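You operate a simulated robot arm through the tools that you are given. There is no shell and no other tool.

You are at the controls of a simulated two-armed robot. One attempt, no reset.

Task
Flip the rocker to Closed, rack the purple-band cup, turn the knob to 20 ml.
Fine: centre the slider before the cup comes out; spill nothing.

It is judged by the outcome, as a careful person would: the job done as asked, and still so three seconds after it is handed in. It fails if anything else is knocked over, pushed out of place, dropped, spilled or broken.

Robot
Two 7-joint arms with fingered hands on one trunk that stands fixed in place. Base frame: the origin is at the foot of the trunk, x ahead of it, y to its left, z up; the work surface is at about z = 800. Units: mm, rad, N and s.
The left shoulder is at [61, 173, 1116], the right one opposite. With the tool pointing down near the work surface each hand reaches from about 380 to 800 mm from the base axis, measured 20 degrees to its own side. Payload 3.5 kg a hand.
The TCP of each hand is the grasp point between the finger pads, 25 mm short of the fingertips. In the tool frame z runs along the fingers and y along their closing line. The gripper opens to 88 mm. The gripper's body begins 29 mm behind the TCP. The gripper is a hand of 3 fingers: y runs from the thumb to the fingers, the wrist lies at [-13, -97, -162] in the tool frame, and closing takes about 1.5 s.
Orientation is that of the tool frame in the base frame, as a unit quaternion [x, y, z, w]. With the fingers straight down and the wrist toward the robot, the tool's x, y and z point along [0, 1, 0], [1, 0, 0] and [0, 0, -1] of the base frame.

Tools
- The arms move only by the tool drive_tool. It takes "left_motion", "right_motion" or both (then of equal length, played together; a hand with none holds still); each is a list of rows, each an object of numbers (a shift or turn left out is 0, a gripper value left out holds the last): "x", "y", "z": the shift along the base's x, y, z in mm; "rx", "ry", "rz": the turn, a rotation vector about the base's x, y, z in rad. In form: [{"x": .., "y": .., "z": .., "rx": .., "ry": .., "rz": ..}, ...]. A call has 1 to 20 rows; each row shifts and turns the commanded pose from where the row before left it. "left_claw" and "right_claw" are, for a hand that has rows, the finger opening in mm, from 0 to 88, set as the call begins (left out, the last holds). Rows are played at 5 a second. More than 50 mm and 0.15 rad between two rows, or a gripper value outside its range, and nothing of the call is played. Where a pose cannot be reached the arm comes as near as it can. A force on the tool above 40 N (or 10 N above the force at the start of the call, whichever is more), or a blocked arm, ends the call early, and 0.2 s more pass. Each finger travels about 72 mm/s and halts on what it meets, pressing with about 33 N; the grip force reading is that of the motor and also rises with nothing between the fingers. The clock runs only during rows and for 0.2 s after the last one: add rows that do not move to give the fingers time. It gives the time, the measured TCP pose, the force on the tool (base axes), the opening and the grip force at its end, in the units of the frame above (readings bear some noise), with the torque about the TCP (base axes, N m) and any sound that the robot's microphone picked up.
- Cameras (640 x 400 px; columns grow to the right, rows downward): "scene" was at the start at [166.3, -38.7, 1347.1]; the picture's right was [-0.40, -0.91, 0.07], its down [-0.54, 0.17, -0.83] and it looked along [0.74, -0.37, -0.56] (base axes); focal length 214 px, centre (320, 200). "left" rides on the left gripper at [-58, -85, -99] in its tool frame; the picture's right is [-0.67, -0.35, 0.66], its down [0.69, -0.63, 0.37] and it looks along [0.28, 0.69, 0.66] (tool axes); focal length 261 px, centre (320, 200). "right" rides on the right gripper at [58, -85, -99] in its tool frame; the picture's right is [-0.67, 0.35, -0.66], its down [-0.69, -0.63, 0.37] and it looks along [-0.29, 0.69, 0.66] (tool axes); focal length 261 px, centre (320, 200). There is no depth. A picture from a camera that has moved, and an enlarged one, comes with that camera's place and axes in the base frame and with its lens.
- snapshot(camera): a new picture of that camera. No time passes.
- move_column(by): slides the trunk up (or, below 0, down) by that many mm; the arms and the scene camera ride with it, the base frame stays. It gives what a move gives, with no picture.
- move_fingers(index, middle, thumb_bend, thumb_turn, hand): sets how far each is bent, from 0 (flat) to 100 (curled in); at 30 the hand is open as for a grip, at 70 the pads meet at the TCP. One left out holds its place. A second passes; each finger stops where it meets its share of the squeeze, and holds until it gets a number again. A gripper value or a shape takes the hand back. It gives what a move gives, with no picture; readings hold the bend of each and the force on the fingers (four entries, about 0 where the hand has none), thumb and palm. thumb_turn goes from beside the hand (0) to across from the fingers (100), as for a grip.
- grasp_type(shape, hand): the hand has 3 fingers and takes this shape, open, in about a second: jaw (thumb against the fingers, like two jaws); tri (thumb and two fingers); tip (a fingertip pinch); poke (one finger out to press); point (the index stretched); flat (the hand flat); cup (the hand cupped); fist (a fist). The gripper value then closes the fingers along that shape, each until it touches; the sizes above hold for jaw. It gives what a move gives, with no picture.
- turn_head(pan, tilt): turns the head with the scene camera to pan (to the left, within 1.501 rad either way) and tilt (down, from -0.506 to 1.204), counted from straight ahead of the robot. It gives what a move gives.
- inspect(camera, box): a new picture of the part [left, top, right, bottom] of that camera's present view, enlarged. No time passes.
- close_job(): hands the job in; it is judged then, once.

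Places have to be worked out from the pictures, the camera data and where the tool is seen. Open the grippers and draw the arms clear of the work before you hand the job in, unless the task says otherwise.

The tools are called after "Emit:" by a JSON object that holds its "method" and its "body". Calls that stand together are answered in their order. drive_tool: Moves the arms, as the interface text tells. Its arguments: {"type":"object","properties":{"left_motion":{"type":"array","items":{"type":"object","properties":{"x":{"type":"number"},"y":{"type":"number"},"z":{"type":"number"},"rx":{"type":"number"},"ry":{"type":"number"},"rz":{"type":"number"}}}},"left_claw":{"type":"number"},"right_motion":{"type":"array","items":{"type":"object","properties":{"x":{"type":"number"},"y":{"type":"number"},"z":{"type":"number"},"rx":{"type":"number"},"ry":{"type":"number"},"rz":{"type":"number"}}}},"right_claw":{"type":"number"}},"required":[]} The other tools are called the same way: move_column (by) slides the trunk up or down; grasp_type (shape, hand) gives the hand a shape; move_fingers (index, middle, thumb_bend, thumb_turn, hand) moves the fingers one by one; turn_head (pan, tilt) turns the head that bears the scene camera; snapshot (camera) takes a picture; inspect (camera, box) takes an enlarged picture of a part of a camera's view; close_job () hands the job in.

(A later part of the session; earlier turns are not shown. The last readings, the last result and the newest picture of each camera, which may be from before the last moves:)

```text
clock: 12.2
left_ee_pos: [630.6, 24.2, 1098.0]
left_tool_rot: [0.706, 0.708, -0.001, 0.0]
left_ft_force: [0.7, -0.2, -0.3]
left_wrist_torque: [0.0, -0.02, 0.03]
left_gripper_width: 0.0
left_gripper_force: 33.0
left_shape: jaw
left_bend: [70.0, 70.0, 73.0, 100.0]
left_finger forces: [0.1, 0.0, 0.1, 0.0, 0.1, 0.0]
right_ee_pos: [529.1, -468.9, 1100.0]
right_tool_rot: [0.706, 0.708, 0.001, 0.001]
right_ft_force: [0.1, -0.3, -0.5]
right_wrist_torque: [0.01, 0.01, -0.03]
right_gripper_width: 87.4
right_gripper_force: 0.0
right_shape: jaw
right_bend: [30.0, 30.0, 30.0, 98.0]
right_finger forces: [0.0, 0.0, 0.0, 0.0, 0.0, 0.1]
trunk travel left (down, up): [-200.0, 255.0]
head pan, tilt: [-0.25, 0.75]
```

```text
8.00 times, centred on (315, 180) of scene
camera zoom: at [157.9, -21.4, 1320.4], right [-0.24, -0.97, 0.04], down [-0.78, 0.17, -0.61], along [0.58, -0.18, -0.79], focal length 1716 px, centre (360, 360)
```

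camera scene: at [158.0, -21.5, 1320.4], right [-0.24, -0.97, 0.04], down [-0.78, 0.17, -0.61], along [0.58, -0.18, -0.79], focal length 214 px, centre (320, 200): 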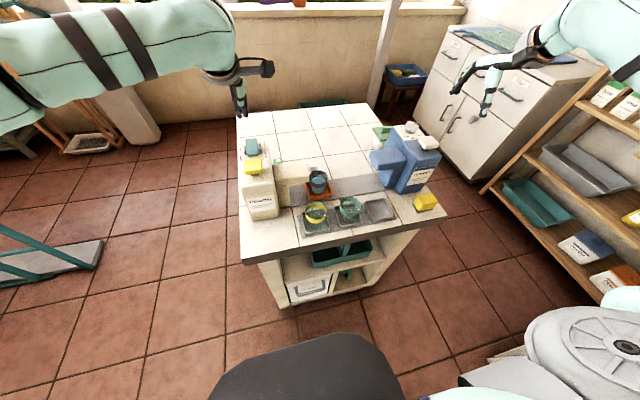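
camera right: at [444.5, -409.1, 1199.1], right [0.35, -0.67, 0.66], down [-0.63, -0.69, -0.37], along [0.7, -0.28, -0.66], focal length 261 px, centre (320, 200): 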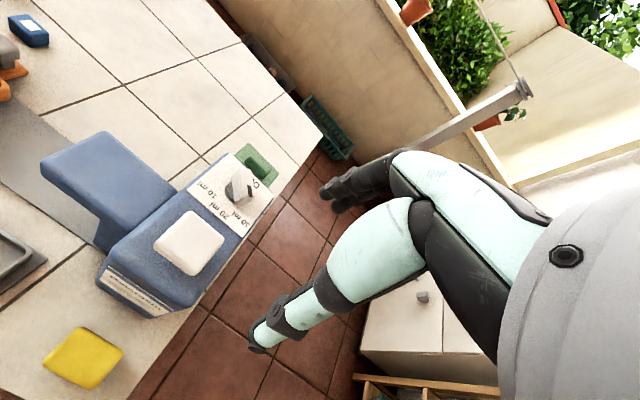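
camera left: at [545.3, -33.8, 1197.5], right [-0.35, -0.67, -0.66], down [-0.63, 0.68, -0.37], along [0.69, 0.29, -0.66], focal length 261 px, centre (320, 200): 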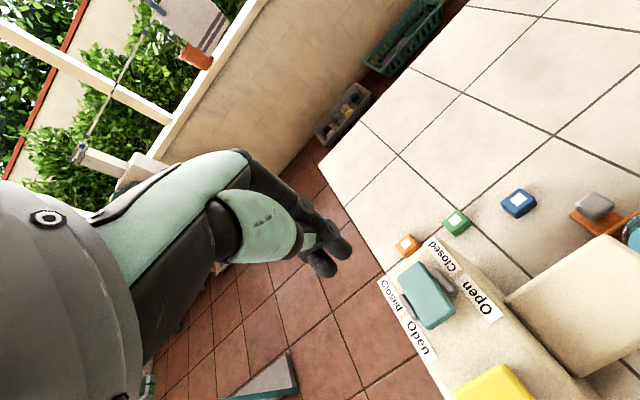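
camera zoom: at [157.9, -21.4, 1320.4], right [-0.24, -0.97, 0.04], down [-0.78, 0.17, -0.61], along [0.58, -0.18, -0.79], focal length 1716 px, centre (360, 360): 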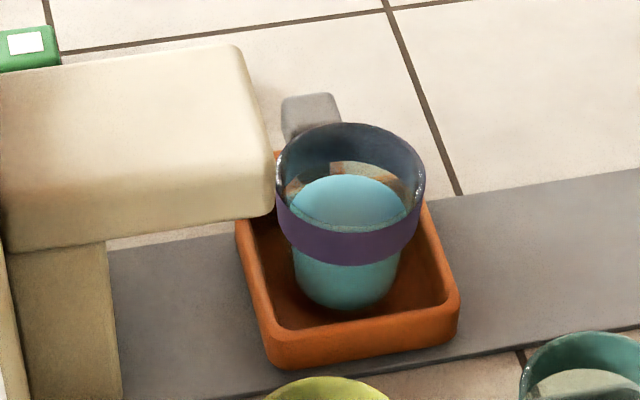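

The handle cap is about 19 mm square, centred near (626.5,-139) with its top at z≈845. The slider centre is therefore y≈-139, and the rail and spouts are symmetric about y≈-200, so the slider must move about 61 mm toward -y. I withdraw the left hand to watch and bring the right hand, yawed about 75°, high above the handle.

Emit:
{"method": "drive_tool", "body": {"left_motion": [{"x": -13, "y": 3, "z": 9}, {"x": -13, "y": 3, "z": 9}, {"x": -13, "y": 3, "z": 9}, {"x": -13, "y": 3, "z": 9}, {"x": -13, "y": 3, "z": 9}, {"x": -13, "y": 3, "z": 9}, {"x": -13, "y": 3, "z": 9}, {"x": -13, "y": 3, "z": 8}, {"x": -13, "y": 3, "z": 8}, {"x": -13, "y": 3, "z": 8}, {"x": -13, "y": 3, "z": 8}, {"x": -14, "y": 3, "z": 7}, {}], "left_claw": 60, "right_motion": [{"x": 8, "y": 27, "z": -3, "rz": 0.109}, {"x": 8, "y": 27, "z": -3, "rz": 0.109}, {"x": 8, "y": 27, "z": -3, "rz": 0.109}, {"x": 8, "y": 27, "z": -3, "rz": 0.109}, {"x": 8, "y": 27, "z": -3, "rz": 0.109}, {"x": 8, "y": 27, "z": -3, "rz": 0.109}, {"x": 8, "y": 27, "z": -3, "rz": 0.109}, {"x": 8, "y": 28, "z": -3, "rz": 0.109}, {"x": 8, "y": 28, "z": -4, "rz": 0.109}, {"x": 8, "y": 28, "z": -4, "rz": 0.109}, {"x": 8, "y": 28, "z": -4, "rz": 0.109}, {"x": 9, "y": 29, "z": -4, "rz": 0.11}, {}], "right_claw": 56}}

Emit:
{"method": "snapshot", "body": {"camera": "right"}}

Emit:
{"method": "snapshot", "body": {"camera": "left"}}

Emit:
{"method": "snapshot", "body": {"camera": "scene"}}

```text
clock: 15.0
left_ee_pos: [472.5, 60.3, 1200.2]
left_tool_rot: [0.706, 0.708, 0.0, 0.0]
left_ft_force: [-0.5, -1.1, -0.5]
left_wrist_torque: [0.05, 0.03, 0.0]
left_gripper_width: 59.8
left_gripper_force: 0.0
left_shape: jaw
left_bend: [28.0, 38.0, 60.0, 100.0]
left_finger forces: [0.0, 0.0, 0.0, 0.0, 0.0, 0.1]
right_ee_pos: [626.5, -142.5, 1062.3]
right_tool_rot: [0.129, 0.992, 0.001, 0.0]
right_ft_force: [0.1, -0.8, -0.4]
right_wrist_torque: [0.01, 0.01, 0.01]
right_gripper_width: 56.2
right_gripper_force: 0.0
right_shape: jaw
right_bend: [28.0, 39.0, 62.0, 100.0]
right_finger forces: [0.1, 0.1, 0.0, 0.0, 0.0, 0.1]
trunk travel left (down, up): [-200.0, 255.0]
head pan, tilt: [-0.25, 0.75]
```

```text
taken
camera right: at [548.8, -208.1, 1160.9], right [0.74, 0.17, 0.66], down [0.5, -0.78, -0.37], along [0.45, 0.6, -0.66], focal length 261 px, centre (320, 200)
```

right: 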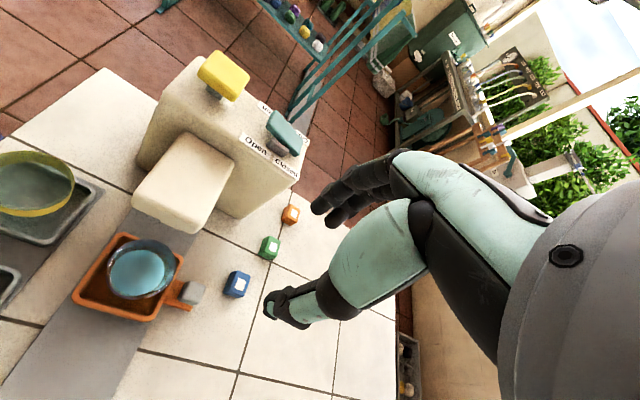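

```text
taken
camera left: at [387.5, 2.0, 1299.7], right [-0.35, -0.67, -0.66], down [-0.63, 0.68, -0.37], along [0.69, 0.29, -0.66], focal length 261 px, centre (320, 200)
```

left: 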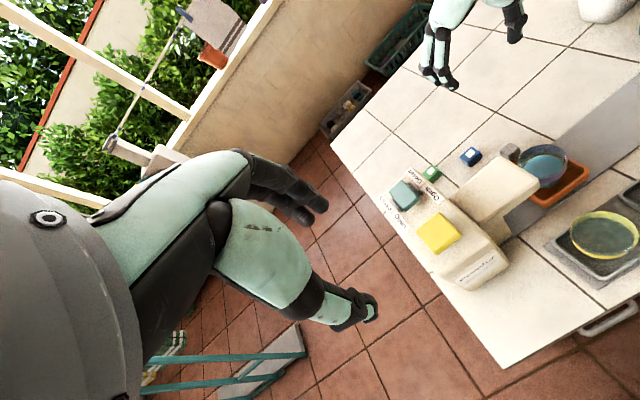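

```text
taken
camera scene: at [157.9, -22.1, 1320.4], right [-0.24, -0.97, 0.04], down [-0.78, 0.17, -0.61], along [0.58, -0.18, -0.79], focal length 214 px, centre (320, 200)
```

scene: 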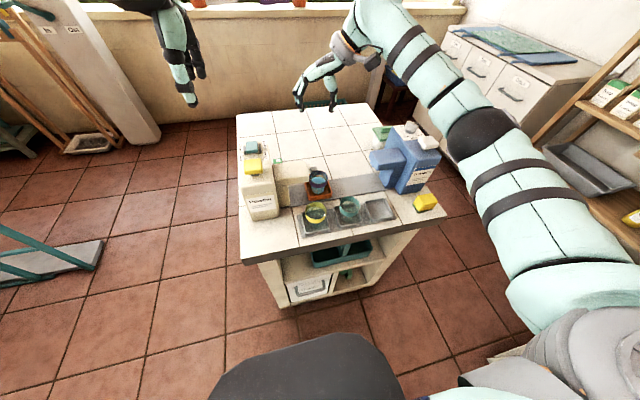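

The handle lines up with this hand at about (625,-140). I descend until the fingertips are just above the cap and then check.

Emit:
{"method": "drive_tool", "body": {"right_motion": [{"x": 0, "y": 1, "z": -24}, {"x": 0, "y": 1, "z": -24}, {"x": 0, "y": 1, "z": -24}, {"z": -24}, {"z": -24}, {"z": -24}, {"z": -20}, {"z": -15}, {}, {}], "right_claw": 56}}

Emit:
{"method": "snapshot", "body": {"camera": "right"}}

Emit:
{"method": "inspect", "body": {"camera": "left", "box": [440, 40, 640, 220]}}

Emit:
{"method": "inspect", "body": {"camera": "scene", "box": [270, 80, 440, 230]}}

```text
clock: 17.2
left_ee_pos: [473.1, 61.4, 1200.8]
left_tool_rot: [0.707, 0.707, 0.0, 0.0]
left_ft_force: [-0.4, -0.6, 0.4]
left_wrist_torque: [0.03, 0.0, -0.01]
left_gripper_width: 59.9
left_gripper_force: 0.0
left_shape: jaw
left_bend: [28.0, 38.0, 60.0, 100.0]
left_finger forces: [0.0, 0.1, 0.1, 0.0, 0.1, 0.1]
right_ee_pos: [626.1, -136.8, 880.9]
right_tool_rot: [0.129, 0.992, 0.002, 0.0]
right_ft_force: [0.5, -0.5, 0.0]
right_wrist_torque: [0.01, -0.02, 0.02]
right_gripper_width: 56.2
right_gripper_force: 0.0
right_shape: jaw
right_bend: [28.0, 39.0, 62.0, 100.0]
right_finger forces: [0.0, 0.1, 0.0, 0.0, 0.0, 0.0]
trunk travel left (down, up): [-200.0, 255.0]
head pan, tilt: [-0.25, 0.75]
```

```text
taken
camera right: at [549.5, -202.8, 978.6], right [0.74, 0.16, 0.66], down [0.5, -0.78, -0.37], along [0.45, 0.6, -0.66], focal length 261 px, centre (320, 200)
```

right: 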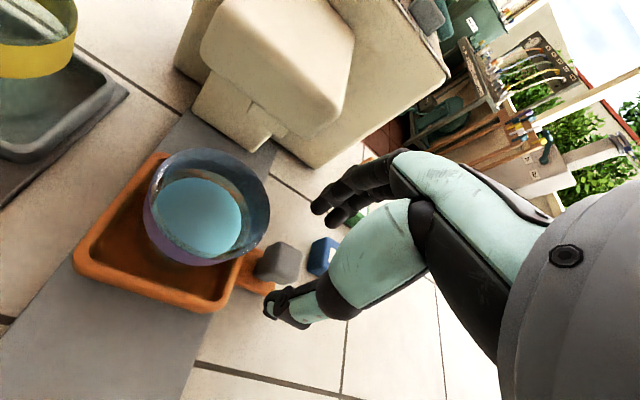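

```text
2.22 times, centred on (540, 130) of left
camera zoom: at [387.6, 2.7, 1299.7], right [-0.35, -0.67, -0.66], down [-0.63, 0.68, -0.37], along [0.69, 0.29, -0.66], focal length 579 px, centre (-169, 356)
```

zoom: 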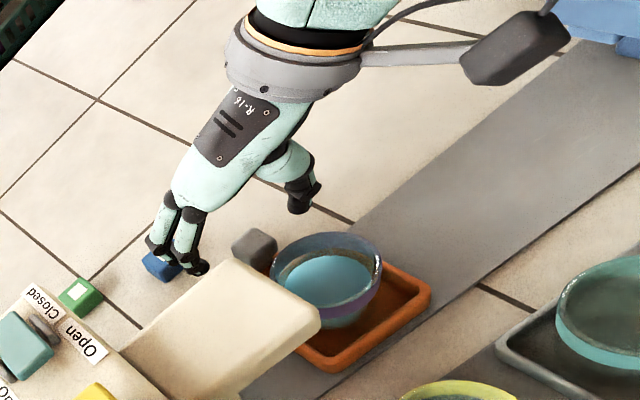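

```text
2.67 times, centred on (355, 155) of scene
camera zoom: at [158.0, -21.4, 1320.4], right [-0.24, -0.97, 0.04], down [-0.78, 0.17, -0.61], along [0.58, -0.18, -0.79], focal length 572 px, centre (227, 320)
```

zoom: 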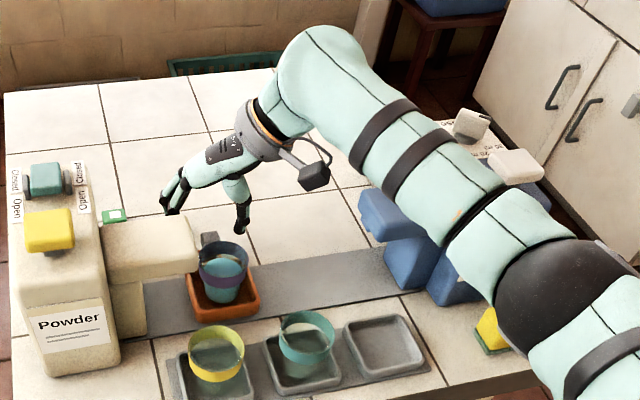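

The thumb and fingers straddle the cap, and the blue box and the cup are both clear. I narrow the opening a little, shift 3 mm toward -y and lower to cap height.

Emit:
{"method": "drive_tool", "body": {"right_motion": [{"x": -1, "y": -1.5, "z": 0}, {"x": -1, "y": -1.5, "z": -4}, {"z": -5}, {"z": -5}, {"z": -5}, {"z": -5}, {"z": -5}, {}, {}], "right_claw": 48}}

Emit:
{"method": "inspect", "body": {"camera": "right", "box": [120, 120, 400, 340]}}

Emit:
{"method": "inspect", "body": {"camera": "left", "box": [460, 80, 620, 200]}}

Emit:
{"method": "inspect", "body": {"camera": "scene", "box": [290, 110, 390, 200]}}

```text
clock: 19.2
left_ee_pos: [472.7, 61.0, 1200.9]
left_tool_rot: [0.706, 0.708, 0.0, 0.001]
left_ft_force: [-0.5, -0.9, 0.5]
left_wrist_torque: [-0.01, -0.02, 0.0]
left_gripper_width: 60.0
left_gripper_force: 0.2
left_shape: jaw
left_bend: [28.0, 38.0, 60.0, 100.0]
left_finger forces: [0.0, 0.0, 0.1, 0.0, 0.1, 0.0]
right_ee_pos: [625.4, -138.7, 853.4]
right_tool_rot: [0.129, 0.992, 0.001, 0.0]
right_ft_force: [0.2, -1.4, 0.3]
right_wrist_torque: [0.0, -0.01, 0.06]
right_gripper_width: 48.3
right_gripper_force: 0.0
right_shape: jaw
right_bend: [74.0, 42.0, 67.0, 100.0]
right_finger forces: [0.0, 0.1, 0.1, 0.0, 0.2, 0.0]
trunk travel left (down, up): [-200.0, 255.0]
head pan, tilt: [-0.25, 0.75]
```

```text
1.82 times, centred on (260, 230) of right
camera zoom: at [547.1, -205.1, 951.1], right [0.74, 0.16, 0.66], down [0.5, -0.78, -0.37], along [0.45, 0.6, -0.66], focal length 474 px, centre (429, 146)
```

zoom: 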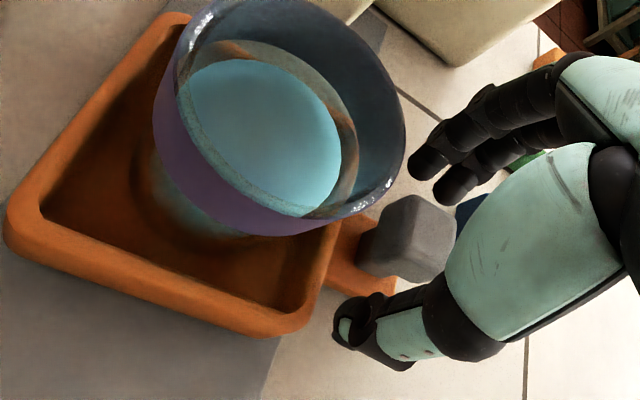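

```text
3.33 times, centred on (540, 140) of left
camera zoom: at [387.6, 2.7, 1299.7], right [-0.35, -0.67, -0.66], down [-0.63, 0.68, -0.37], along [0.69, 0.29, -0.66], focal length 869 px, centre (-413, 400)
```

zoom: 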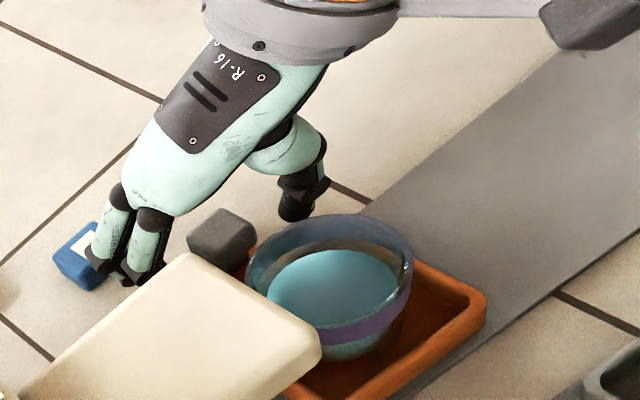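

```text
4.44 times, centred on (340, 155) of scene
camera zoom: at [158.0, -21.3, 1320.4], right [-0.24, -0.97, 0.04], down [-0.78, 0.17, -0.61], along [0.58, -0.18, -0.79], focal length 953 px, centre (231, 400)
```

zoom: 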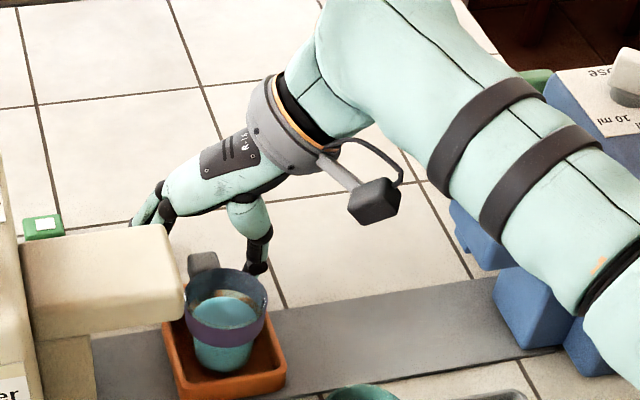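

The cap is centred between the thumb and fingers. I close in gentle stages so the slider is not jolted.

Emit:
{"method": "drive_tool", "body": {"right_motion": [{}, {}], "right_claw": 34}}

Emit:
{"method": "drive_tool", "body": {"right_motion": [{}, {}], "right_claw": 28}}

Emit:
{"method": "inspect", "body": {"camera": "right", "box": [120, 120, 400, 340]}}

Emit:
{"method": "inspect", "body": {"camera": "left", "box": [460, 80, 620, 200]}}

```text
clock: 19.8
left_ee_pos: [472.4, 61.0, 1200.5]
left_tool_rot: [0.706, 0.708, 0.0, 0.0]
left_ft_force: [0.8, 0.2, -0.1]
left_wrist_torque: [0.02, 0.03, -0.04]
left_gripper_width: 60.0
left_gripper_force: 0.0
left_shape: jaw
left_bend: [28.0, 38.0, 60.0, 100.0]
left_finger forces: [0.0, 0.0, 0.0, 0.0, 0.0, 0.0]
right_ee_pos: [625.1, -139.7, 853.2]
right_tool_rot: [0.129, 0.992, 0.001, 0.0]
right_ft_force: [-0.8, 0.4, 0.3]
right_wrist_torque: [0.0, -0.01, 0.0]
right_gripper_width: 34.1
right_gripper_force: 0.1
right_shape: jaw
right_bend: [74.0, 49.0, 72.0, 100.0]
right_finger forces: [0.0, 0.0, 0.1, 0.0, 0.0, 0.0]
trunk travel left (down, up): [-200.0, 255.0]
head pan, tilt: [-0.25, 0.75]
```

```text
clock: 20.4
left_ee_pos: [474.2, 61.4, 1200.9]
left_tool_rot: [0.706, 0.708, 0.0, -0.001]
left_ft_force: [-0.2, 0.6, 0.8]
left_wrist_torque: [0.01, 0.01, 0.0]
left_gripper_width: 59.9
left_gripper_force: 0.1
left_shape: jaw
left_bend: [28.0, 38.0, 60.0, 100.0]
left_finger forces: [0.0, 0.0, 0.0, 0.0, 0.0, 0.0]
right_ee_pos: [625.2, -138.3, 852.4]
right_tool_rot: [0.129, 0.992, 0.001, 0.0]
right_ft_force: [0.7, 0.5, 0.2]
right_wrist_torque: [0.0, -0.01, -0.02]
right_gripper_width: 28.4
right_gripper_force: 0.1
right_shape: jaw
right_bend: [74.0, 52.0, 73.0, 100.0]
right_finger forces: [0.1, 0.0, 0.0, 0.1, 0.0, 0.1]
trunk travel left (down, up): [-200.0, 255.0]
head pan, tilt: [-0.25, 0.75]
```

```text
1.82 times, centred on (260, 230) of right
camera zoom: at [547.1, -205.1, 951.2], right [0.74, 0.16, 0.66], down [0.5, -0.78, -0.37], along [0.45, 0.6, -0.66], focal length 474 px, centre (429, 146)
```

zoom: 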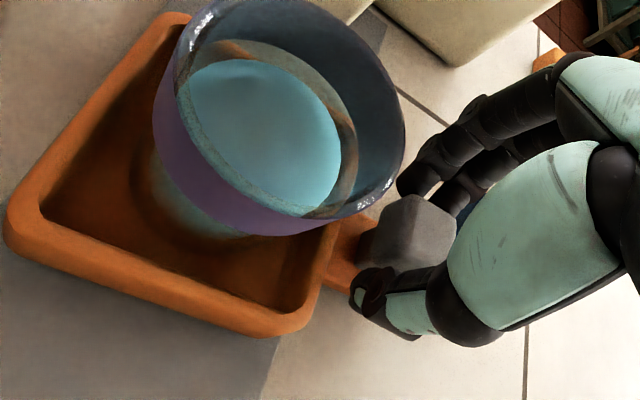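

```text
3.33 times, centred on (540, 140) of left
camera zoom: at [387.6, 2.7, 1299.7], right [-0.35, -0.67, -0.66], down [-0.63, 0.68, -0.37], along [0.69, 0.29, -0.66], focal length 869 px, centre (-413, 400)
```

zoom: 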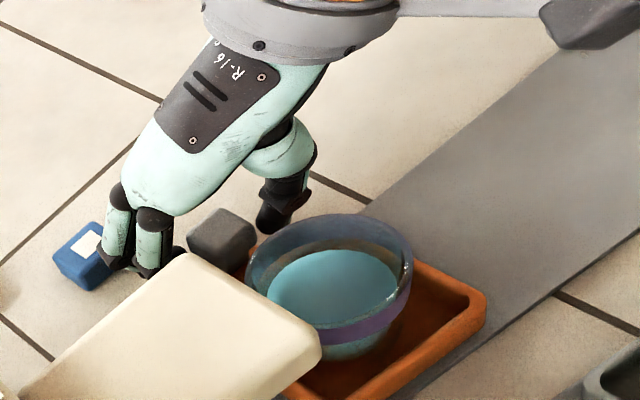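

Still no contact at 28 mm, so I keep closing in small steps.

Emit:
{"method": "drive_tool", "body": {"right_motion": [{}, {}], "right_claw": 24}}

Emit:
{"method": "drive_tool", "body": {"right_motion": [{}, {}], "right_claw": 21}}

Emit:
{"method": "drive_tool", "body": {"right_motion": [{}, {}], "right_claw": 18}}

Emit:
{"method": "inspect", "body": {"camera": "right", "box": [120, 120, 400, 340]}}

Emit:
{"method": "inspect", "body": {"camera": "left", "box": [460, 80, 620, 200]}}

```text
clock: 21.0
left_ee_pos: [473.5, 61.8, 1200.4]
left_tool_rot: [0.706, 0.708, 0.0, 0.0]
left_ft_force: [-0.4, -0.4, 0.1]
left_wrist_torque: [-0.01, -0.01, -0.01]
left_gripper_width: 59.9
left_gripper_force: 0.0
left_shape: jaw
left_bend: [28.0, 38.0, 60.0, 100.0]
left_finger forces: [0.0, 0.0, 0.1, 0.1, 0.0, 0.0]
right_ee_pos: [625.0, -139.6, 852.5]
right_tool_rot: [0.129, 0.992, 0.001, 0.0]
right_ft_force: [-0.5, 0.7, -0.1]
right_wrist_torque: [-0.01, 0.02, -0.01]
right_gripper_width: 24.5
right_gripper_force: 0.0
right_shape: jaw
right_bend: [74.0, 54.0, 74.0, 100.0]
right_finger forces: [0.1, 0.3, 0.0, 0.0, 0.0, 0.0]
trunk travel left (down, up): [-200.0, 255.0]
head pan, tilt: [-0.25, 0.75]
```

```text
clock: 21.6
left_ee_pos: [472.6, 61.0, 1200.5]
left_tool_rot: [0.706, 0.708, 0.001, 0.0]
left_ft_force: [-0.4, 0.2, -0.6]
left_wrist_torque: [0.02, 0.0, -0.01]
left_gripper_width: 60.1
left_gripper_force: 0.0
left_shape: jaw
left_bend: [28.0, 38.0, 60.0, 100.0]
left_finger forces: [0.0, 0.1, 0.0, 0.0, 0.0, 0.0]
right_ee_pos: [625.0, -138.7, 852.4]
right_tool_rot: [0.129, 0.992, 0.0, 0.001]
right_ft_force: [-1.8, -0.4, -1.8]
right_wrist_torque: [0.05, 0.01, 0.04]
right_gripper_width: 18.0
right_gripper_force: 32.7
right_shape: jaw
right_bend: [73.0, 57.0, 74.0, 100.0]
right_finger forces: [18.8, 10.1, 0.1, 0.1, 28.9, 0.1]
trunk travel left (down, up): [-200.0, 255.0]
head pan, tilt: [-0.25, 0.75]
```

```text
clock: 22.2
left_ee_pos: [471.8, 61.8, 1201.3]
left_tool_rot: [0.707, 0.707, 0.0, 0.0]
left_ft_force: [-0.6, -0.3, -0.6]
left_wrist_torque: [0.03, 0.01, 0.04]
left_gripper_width: 60.1
left_gripper_force: 0.0
left_shape: jaw
left_bend: [28.0, 38.0, 60.0, 100.0]
left_finger forces: [0.0, 0.0, 0.0, 0.0, 0.0, 0.0]
right_ee_pos: [624.8, -139.9, 853.5]
right_tool_rot: [0.129, 0.992, 0.001, 0.001]
right_ft_force: [0.0, -0.4, 0.6]
right_wrist_torque: [-0.03, 0.0, 0.05]
right_gripper_width: 18.9
right_gripper_force: 0.0
right_shape: jaw
right_bend: [73.0, 57.0, 73.0, 100.0]
right_finger forces: [0.1, 2.0, 0.1, 0.0, 1.6, 0.0]
trunk travel left (down, up): [-200.0, 255.0]
head pan, tilt: [-0.25, 0.75]
```

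```text
1.82 times, centred on (260, 230) of right
camera zoom: at [547.1, -204.9, 951.5], right [0.74, 0.16, 0.66], down [0.5, -0.78, -0.37], along [0.45, 0.6, -0.66], focal length 474 px, centre (429, 146)
```

zoom: 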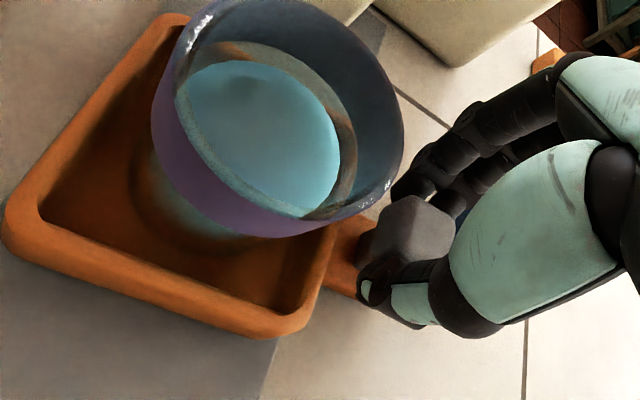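

```text
3.33 times, centred on (540, 140) of left
camera zoom: at [387.5, 2.9, 1299.8], right [-0.35, -0.67, -0.66], down [-0.63, 0.68, -0.37], along [0.69, 0.29, -0.66], focal length 869 px, centre (-413, 400)
```

zoom: 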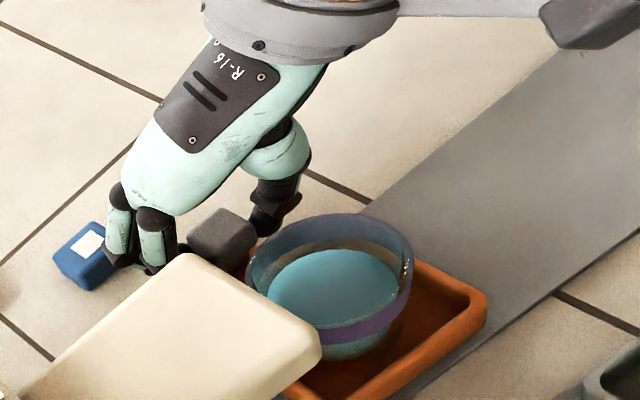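

The cap is held at about 18.5 mm. I first pull the slider 10 mm toward -y, slowly, to confirm that it moves freely.

Emit:
{"method": "drive_tool", "body": {"right_motion": [{}, {"y": -0.5}, {"y": -1}, {"y": -1.5}, {"y": -2}, {"y": -2}, {"y": -1.5}, {"y": -1}, {"y": -0.5}, {}], "right_claw": 15}}

Emit:
{"method": "inspect", "body": {"camera": "right", "box": [120, 120, 400, 340]}}

Emit:
{"method": "inspect", "body": {"camera": "scene", "box": [280, 145, 400, 215]}}

```text
clock: 24.4
left_ee_pos: [472.4, 61.7, 1200.3]
left_tool_rot: [0.706, 0.708, 0.0, -0.001]
left_ft_force: [0.5, 0.1, -0.3]
left_wrist_torque: [0.02, -0.03, 0.0]
left_gripper_width: 60.1
left_gripper_force: 0.1
left_shape: jaw
left_bend: [28.0, 38.0, 60.0, 100.0]
left_finger forces: [0.0, 0.1, 0.0, 0.1, 0.1, 0.1]
right_ee_pos: [626.7, -150.2, 853.2]
right_tool_rot: [0.128, 0.992, 0.002, 0.0]
right_ft_force: [-6.7, 0.3, -6.8]
right_wrist_torque: [0.05, 0.11, 0.1]
right_gripper_width: 17.3
right_gripper_force: 33.4
right_shape: jaw
right_bend: [73.0, 57.0, 74.0, 100.0]
right_finger forces: [18.9, 11.0, 0.0, 0.1, 29.2, 0.0]
trunk travel left (down, up): [-200.0, 255.0]
head pan, tilt: [-0.25, 0.75]
```

```text
1.82 times, centred on (260, 230) of right
camera zoom: at [547.6, -216.2, 951.6], right [0.74, 0.16, 0.66], down [0.5, -0.78, -0.37], along [0.45, 0.6, -0.66], focal length 474 px, centre (429, 146)
```

zoom: 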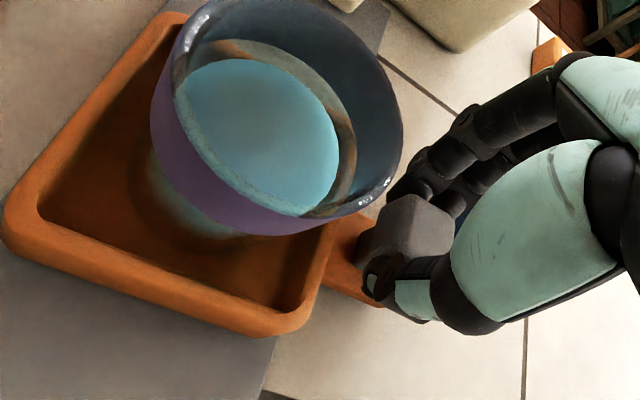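

```text
5.33 times, centred on (340, 180) of scene
camera zoom: at [158.1, -21.4, 1320.4], right [-0.24, -0.97, 0.04], down [-0.78, 0.17, -0.61], along [0.58, -0.18, -0.79], focal length 1144 px, centre (213, 307)
```

zoom: 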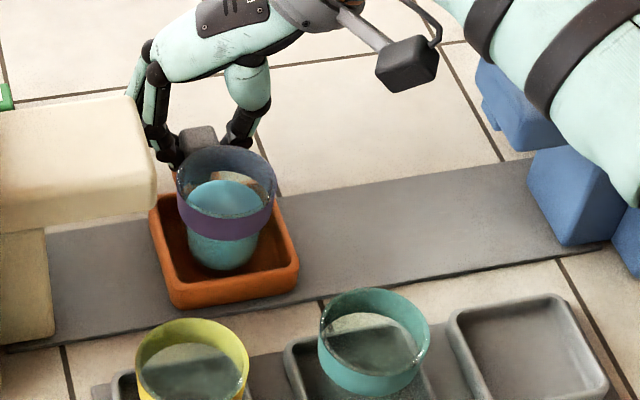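

The slider follows cleanly with low force. I continue another 25 mm and then check the arm's clearance to the detergent unit.

Emit:
{"method": "drive_tool", "body": {"right_motion": [{"y": -0.5}, {"y": -1}, {"y": -2}, {"y": -3}, {"y": -3}, {"y": -3}, {"y": -3}, {"y": -3}, {"y": -2.5}, {"y": -2}, {"y": -1}, {"y": -0.5}, {}], "right_claw": 15}}

Emit:
{"method": "snapshot", "body": {"camera": "scene"}}

Emit:
{"method": "inspect", "body": {"camera": "left", "box": [440, 0, 640, 200]}}

Emit:
{"method": "inspect", "body": {"camera": "scene", "box": [280, 100, 440, 220]}}

```text
clock: 27.2
left_ee_pos: [472.8, 61.9, 1201.4]
left_tool_rot: [0.706, 0.708, 0.0, 0.0]
left_ft_force: [0.1, -0.2, -0.2]
left_wrist_torque: [0.02, -0.01, 0.02]
left_gripper_width: 59.6
left_gripper_force: 0.1
left_shape: jaw
left_bend: [28.0, 38.0, 60.0, 100.0]
left_finger forces: [0.0, 0.1, 0.0, 0.1, 0.0, 0.1]
right_ee_pos: [624.6, -174.8, 854.0]
right_tool_rot: [0.129, 0.992, 0.001, 0.0]
right_ft_force: [-3.7, 0.6, -4.2]
right_wrist_torque: [0.04, 0.1, 0.07]
right_gripper_width: 17.2
right_gripper_force: 32.6
right_shape: jaw
right_bend: [73.0, 57.0, 74.0, 100.0]
right_finger forces: [19.3, 11.0, 0.0, 0.0, 29.5, 0.1]
trunk travel left (down, up): [-200.0, 255.0]
head pan, tilt: [-0.25, 0.75]
```

```text
taken
camera scene: at [157.8, -21.4, 1320.5], right [-0.24, -0.97, 0.04], down [-0.78, 0.17, -0.61], along [0.58, -0.18, -0.79], focal length 214 px, centre (320, 200)
```

scene: 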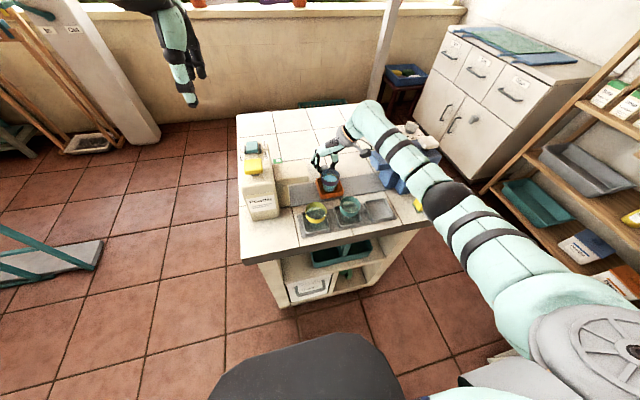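

```text
2.00 times, centred on (540, 100) of left
camera zoom: at [387.5, 2.7, 1299.8], right [-0.35, -0.67, -0.66], down [-0.63, 0.68, -0.37], along [0.69, 0.29, -0.66], focal length 521 px, centre (-120, 400)
```

zoom: 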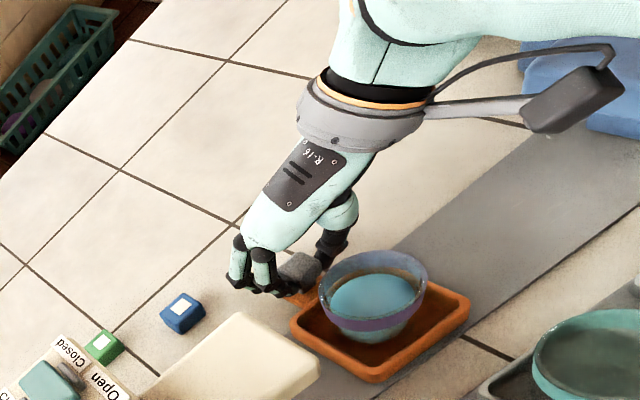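

```text
3.33 times, centred on (360, 160) of scene
camera zoom: at [157.8, -21.4, 1320.5], right [-0.24, -0.97, 0.04], down [-0.78, 0.17, -0.61], along [0.58, -0.18, -0.79], focal length 715 px, centre (187, 333)
```

zoom: 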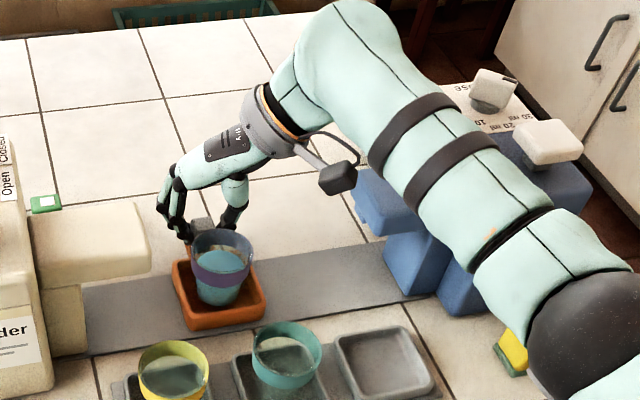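

The remaining 25 mm would bring the wrist camera close to the detergent spout. I loosen slightly, yaw the hand back about 17° around the handle and grip again.

Emit:
{"method": "drive_tool", "body": {"right_motion": [{}, {}], "right_claw": 28}}

Emit:
{"method": "drive_tool", "body": {"right_motion": [{"rz": -0.06}, {"rz": -0.06}, {"rz": -0.06}, {"rz": -0.06}, {"rz": -0.06}, {}], "right_claw": 28}}

Emit:
{"method": "inspect", "body": {"camera": "right", "box": [120, 120, 400, 340]}}

Emit:
{"method": "inspect", "body": {"camera": "left", "box": [440, 0, 640, 200]}}

```text
clock: 27.8
left_ee_pos: [472.4, 60.9, 1200.0]
left_tool_rot: [0.706, 0.708, 0.0, 0.001]
left_ft_force: [-0.1, -0.4, -0.2]
left_wrist_torque: [0.02, 0.0, 0.01]
left_gripper_width: 60.0
left_gripper_force: 0.1
left_shape: jaw
left_bend: [28.0, 38.0, 60.0, 100.0]
left_finger forces: [0.1, 0.0, 0.1, 0.0, 0.1, 0.1]
right_ee_pos: [625.1, -174.1, 853.2]
right_tool_rot: [0.129, 0.992, 0.0, 0.001]
right_ft_force: [-0.2, -0.6, 0.0]
right_wrist_torque: [0.03, -0.02, 0.0]
right_gripper_width: 27.9
right_gripper_force: 0.0
right_shape: jaw
right_bend: [74.0, 53.0, 74.0, 100.0]
right_finger forces: [0.0, 0.0, 0.0, 0.0, 0.0, 0.1]
trunk travel left (down, up): [-200.0, 255.0]
head pan, tilt: [-0.25, 0.75]
```

```text
clock: 29.2
left_ee_pos: [471.7, 60.0, 1199.8]
left_tool_rot: [0.706, 0.708, 0.001, 0.0]
left_ft_force: [-0.3, 0.3, -0.2]
left_wrist_torque: [0.01, 0.0, 0.01]
left_gripper_width: 60.0
left_gripper_force: 0.1
left_shape: jaw
left_bend: [28.0, 38.0, 60.0, 100.0]
left_finger forces: [0.1, 0.0, 0.1, 0.0, 0.1, 0.0]
right_ee_pos: [625.7, -174.5, 851.8]
right_tool_rot: [0.278, 0.961, 0.001, 0.0]
right_ft_force: [0.8, 0.1, 0.2]
right_wrist_torque: [-0.05, 0.0, 0.01]
right_gripper_width: 27.9
right_gripper_force: 0.1
right_shape: jaw
right_bend: [74.0, 52.0, 73.0, 100.0]
right_finger forces: [0.0, 0.2, 0.0, 0.1, 0.4, 0.0]
trunk travel left (down, up): [-200.0, 255.0]
head pan, tilt: [-0.25, 0.75]
```

```text
1.82 times, centred on (260, 230) of right
camera zoom: at [531.2, -214.3, 951.0], right [0.75, -0.06, 0.66], down [0.25, -0.9, -0.37], along [0.61, 0.44, -0.66], focal length 474 px, centre (429, 146)
```

zoom: 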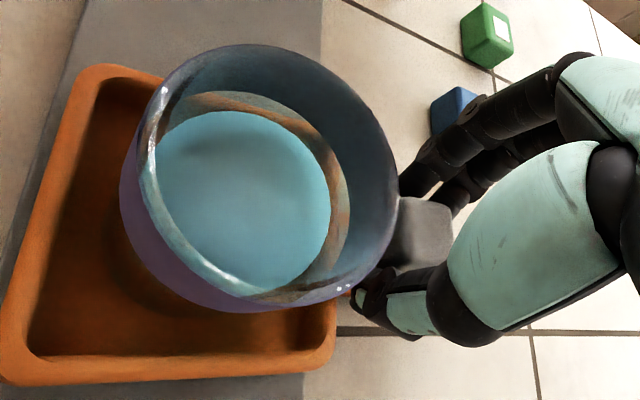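

```text
2.00 times, centred on (540, 100) of left
camera zoom: at [387.7, 2.7, 1299.7], right [-0.35, -0.67, -0.66], down [-0.63, 0.68, -0.37], along [0.69, 0.29, -0.66], focal length 521 px, centre (-120, 400)
```

zoom: 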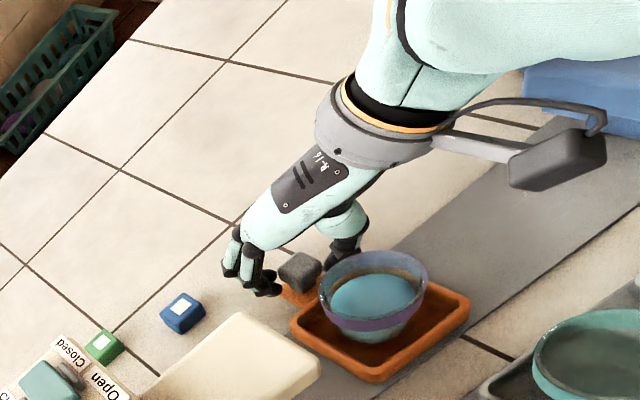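

There is good clearance now. I regrip in two steps and pull the remaining 25 mm.

Emit:
{"method": "drive_tool", "body": {"right_motion": [{}, {}], "right_claw": 22}}

Emit:
{"method": "drive_tool", "body": {"right_motion": [{}, {}, {"y": -0.5}, {"y": -1}, {"y": -2}, {"y": -3}, {"y": -3}, {"y": -3}, {"y": -3}, {"y": -3}, {"y": -2.5}, {"y": -2}, {"y": -1}, {"y": -0.5}, {}], "right_claw": 15}}

Emit:
{"method": "snapshot", "body": {"camera": "right"}}

Emit:
{"method": "inspect", "body": {"camera": "scene", "box": [280, 130, 420, 230]}}

Emit:
{"method": "inspect", "body": {"camera": "left", "box": [440, 0, 640, 200]}}

```text
clock: 29.8
left_ee_pos: [473.3, 60.7, 1200.8]
left_tool_rot: [0.707, 0.707, 0.0, 0.0]
left_ft_force: [0.0, -0.4, -0.3]
left_wrist_torque: [-0.02, 0.02, 0.01]
left_gripper_width: 59.8
left_gripper_force: 0.1
left_shape: jaw
left_bend: [28.0, 38.0, 60.0, 100.0]
left_finger forces: [0.0, 0.0, 0.0, 0.1, 0.0, 0.1]
right_ee_pos: [625.5, -174.0, 853.0]
right_tool_rot: [0.276, 0.961, 0.001, 0.0]
right_ft_force: [0.4, -0.1, -1.8]
right_wrist_torque: [0.04, 0.01, -0.01]
right_gripper_width: 19.4
right_gripper_force: 33.3
right_shape: jaw
right_bend: [73.0, 57.0, 74.0, 100.0]
right_finger forces: [19.8, 8.6, 0.0, 0.0, 25.8, 0.0]
trunk travel left (down, up): [-200.0, 255.0]
head pan, tilt: [-0.25, 0.75]
```

```text
clock: 33.0
left_ee_pos: [473.5, 60.7, 1199.2]
left_tool_rot: [0.707, 0.707, 0.0, 0.0]
left_ft_force: [-0.9, 0.2, 0.8]
left_wrist_torque: [0.0, 0.01, 0.01]
left_gripper_width: 59.7
left_gripper_force: 0.1
left_shape: jaw
left_bend: [28.0, 38.0, 60.0, 100.0]
left_finger forces: [0.0, 0.0, 0.1, 0.0, 0.1, 0.0]
right_ee_pos: [625.4, -198.8, 853.1]
right_tool_rot: [0.276, 0.961, 0.0, 0.0]
right_ft_force: [-0.2, 0.6, -7.1]
right_wrist_torque: [0.02, -0.02, -0.04]
right_gripper_width: 17.9
right_gripper_force: 33.3
right_shape: jaw
right_bend: [73.0, 58.0, 74.0, 100.0]
right_finger forces: [21.1, 10.4, 0.0, 0.1, 25.6, 0.0]
trunk travel left (down, up): [-200.0, 255.0]
head pan, tilt: [-0.25, 0.75]
```

```text
taken
camera right: at [531.5, -239.5, 951.3], right [0.75, -0.06, 0.66], down [0.25, -0.9, -0.37], along [0.61, 0.44, -0.66], focal length 261 px, centre (320, 200)
```

right: 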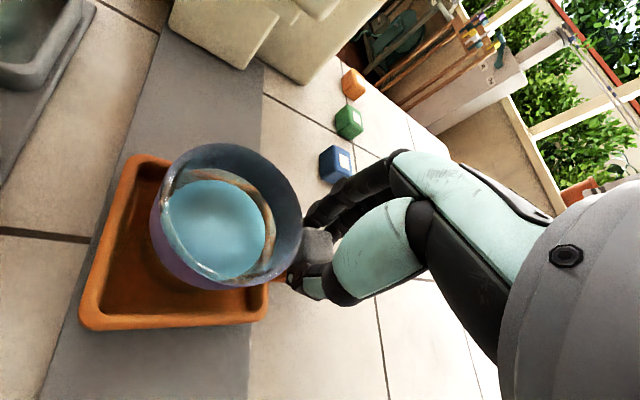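

```text
4.00 times, centred on (350, 180) of scene
camera zoom: at [159.1, -21.6, 1320.2], right [-0.24, -0.97, 0.04], down [-0.78, 0.17, -0.61], along [0.58, -0.18, -0.79], focal length 858 px, centre (200, 280)
```

zoom: 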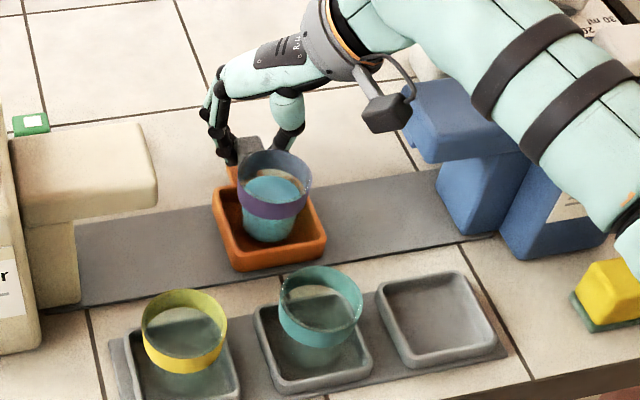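

```text
2.00 times, centred on (540, 100) of left
camera zoom: at [388.8, 2.5, 1299.2], right [-0.35, -0.67, -0.66], down [-0.63, 0.68, -0.37], along [0.69, 0.29, -0.66], focal length 521 px, centre (-120, 400)
```

zoom: 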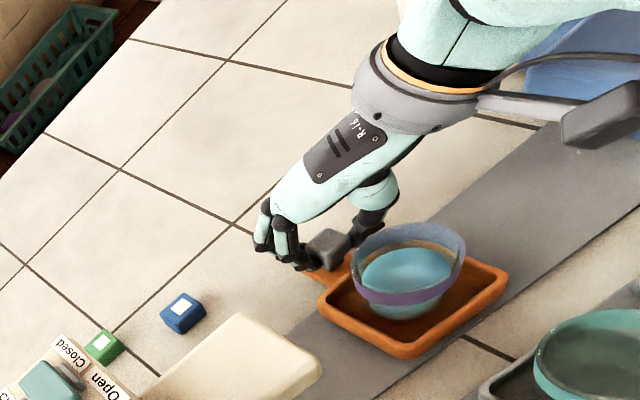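

By the same camera, the tray's midpoint (y≈-205) agrees with the midpoint of the rail between the two feet (y≈-206), so the slider is centred. I release the handle gently and lift straight up.

Emit:
{"method": "drive_tool", "body": {"right_motion": [{}, {}], "right_claw": 30}}

Emit:
{"method": "drive_tool", "body": {"right_motion": [{}, {"z": 4}, {"z": 10}, {"z": 20}, {"z": 25}, {"z": 25}, {"z": 25}, {}], "right_claw": 46}}

Emit:
{"method": "snapshot", "body": {"camera": "right"}}

Emit:
{"method": "inspect", "body": {"camera": "scene", "box": [280, 130, 420, 230]}}

Emit:
{"method": "inspect", "body": {"camera": "left", "box": [440, 60, 640, 260]}}

```text
clock: 33.6
left_ee_pos: [470.7, 61.3, 1200.7]
left_tool_rot: [0.707, 0.707, 0.0, 0.0]
left_ft_force: [0.2, 0.0, 0.0]
left_wrist_torque: [0.0, 0.02, 0.01]
left_gripper_width: 59.8
left_gripper_force: 0.1
left_shape: jaw
left_bend: [28.0, 38.0, 60.0, 100.0]
left_finger forces: [0.1, 0.1, 0.1, 0.1, 0.1, 0.0]
right_ee_pos: [625.3, -199.6, 855.0]
right_tool_rot: [0.275, 0.961, 0.001, 0.001]
right_ft_force: [0.7, -0.1, 1.2]
right_wrist_torque: [0.0, -0.01, -0.02]
right_gripper_width: 30.0
right_gripper_force: 0.0
right_shape: jaw
right_bend: [74.0, 52.0, 73.0, 100.0]
right_finger forces: [0.1, 0.2, 0.0, 0.1, 0.1, 0.1]
trunk travel left (down, up): [-200.0, 255.0]
head pan, tilt: [-0.25, 0.75]
```

```text
clock: 35.4
left_ee_pos: [472.1, 60.6, 1201.0]
left_tool_rot: [0.706, 0.708, -0.001, 0.0]
left_ft_force: [0.8, 0.0, -0.6]
left_wrist_torque: [-0.02, 0.02, -0.05]
left_gripper_width: 59.9
left_gripper_force: 0.1
left_shape: jaw
left_bend: [28.0, 38.0, 60.0, 100.0]
left_finger forces: [0.0, 0.0, 0.0, 0.0, 0.1, 0.0]
right_ee_pos: [628.2, -198.4, 964.6]
right_tool_rot: [0.275, 0.961, 0.0, 0.0]
right_ft_force: [-0.1, 0.1, -0.3]
right_wrist_torque: [-0.05, 0.01, -0.04]
right_gripper_width: 45.4
right_gripper_force: 0.1
right_shape: jaw
right_bend: [74.0, 44.0, 69.0, 100.0]
right_finger forces: [0.0, 0.1, 0.1, 0.0, 0.0, 0.0]
trunk travel left (down, up): [-200.0, 255.0]
head pan, tilt: [-0.25, 0.75]
```

```text
taken
camera right: at [532.4, -238.1, 1062.8], right [0.75, -0.06, 0.66], down [0.25, -0.9, -0.37], along [0.61, 0.44, -0.66], focal length 261 px, centre (320, 200)
```

right: 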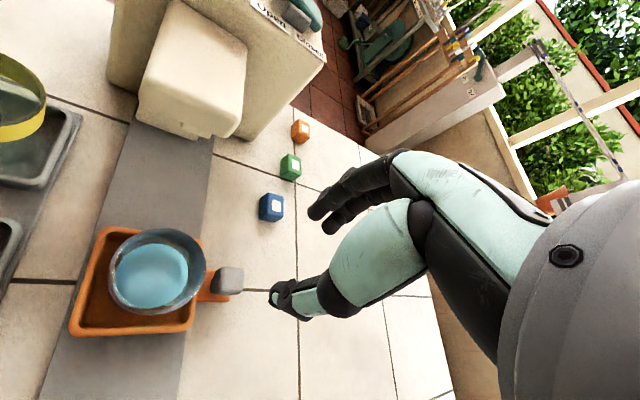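

```text
4.00 times, centred on (350, 180) of scene
camera zoom: at [158.1, -21.5, 1320.4], right [-0.24, -0.97, 0.04], down [-0.78, 0.17, -0.61], along [0.58, -0.18, -0.79], focal length 858 px, centre (200, 280)
```

zoom: 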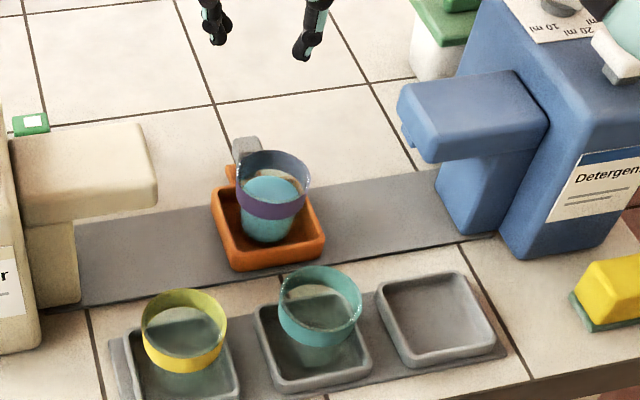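

```text
2.00 times, centred on (540, 160) of left
camera zoom: at [387.8, 2.5, 1299.6], right [-0.35, -0.67, -0.66], down [-0.63, 0.68, -0.37], along [0.69, 0.29, -0.66], focal length 521 px, centre (-120, 280)
```

zoom: 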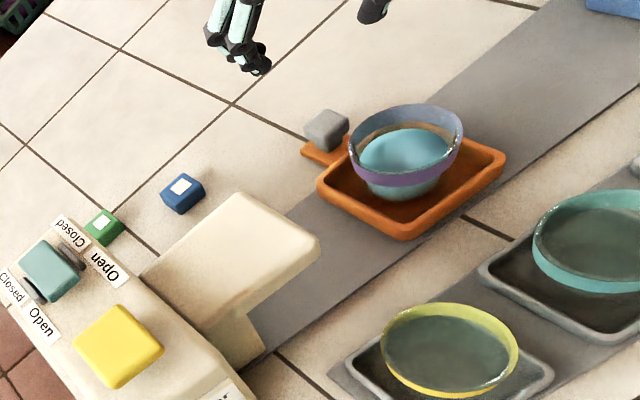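

The slider is left centred: tray midpoint -206.1 against rail midpoint -206.9 by the same camera. The cup sits at about (567,-199) with its rim at z≈868. I move the open right hand above it with the closing line at about 45°, to keep clear of the handle and both spouts.

Emit:
{"method": "drive_tool", "body": {"right_motion": [{"z": 5}, {"x": -15, "rz": -0.055}, {"x": -15, "rz": -0.055}, {"x": -15, "rz": -0.055}, {"x": -15, "rz": -0.055}, {}, {}], "right_claw": 80}}

Emit:
{"method": "snapshot", "body": {"camera": "right"}}

Emit:
{"method": "inspect", "body": {"camera": "left", "box": [440, 40, 640, 240]}}

Emit:
{"method": "inspect", "body": {"camera": "scene", "box": [280, 100, 420, 220]}}

```text
clock: 37.0
left_ee_pos: [472.8, 60.8, 1199.5]
left_tool_rot: [0.706, 0.708, -0.001, 0.0]
left_ft_force: [0.6, 0.7, -1.0]
left_wrist_torque: [0.0, 0.02, 0.01]
left_gripper_width: 59.8
left_gripper_force: 0.1
left_shape: jaw
left_bend: [28.0, 38.0, 60.0, 100.0]
left_finger forces: [0.0, 0.0, 0.1, 0.0, 0.0, 0.1]
right_ee_pos: [565.2, -199.1, 967.0]
right_tool_rot: [0.38, 0.925, 0.0, 0.0]
right_ft_force: [-0.2, -0.4, -0.5]
right_wrist_torque: [-0.02, 0.0, 0.0]
right_gripper_width: 79.8
right_gripper_force: 0.1
right_shape: jaw
right_bend: [30.0, 32.0, 32.0, 98.0]
right_finger forces: [0.0, 0.0, 0.1, 0.0, 0.0, 0.0]
trunk travel left (down, up): [-200.0, 255.0]
head pan, tilt: [-0.25, 0.75]
```

```text
taken
camera right: at [465.3, -216.7, 1065.4], right [0.72, -0.22, 0.66], down [0.05, -0.93, -0.37], along [0.69, 0.29, -0.66], focal length 261 px, centre (320, 200)
```

right: 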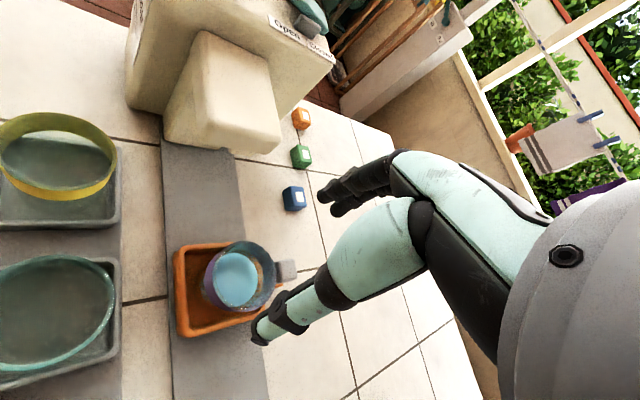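

```text
2.00 times, centred on (540, 140) of left
camera zoom: at [387.6, 2.6, 1299.7], right [-0.35, -0.67, -0.66], down [-0.63, 0.68, -0.37], along [0.69, 0.29, -0.66], focal length 521 px, centre (-120, 320)
```

zoom: 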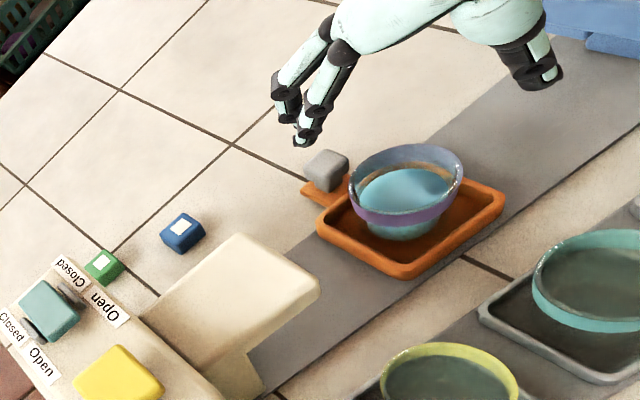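

```text
3.33 times, centred on (350, 160) of scene
camera zoom: at [157.9, -21.4, 1320.4], right [-0.24, -0.97, 0.04], down [-0.78, 0.17, -0.61], along [0.58, -0.18, -0.79], focal length 715 px, centre (220, 333)
```

zoom: 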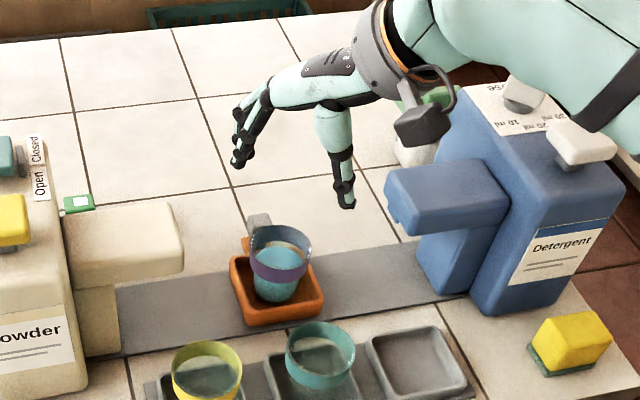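

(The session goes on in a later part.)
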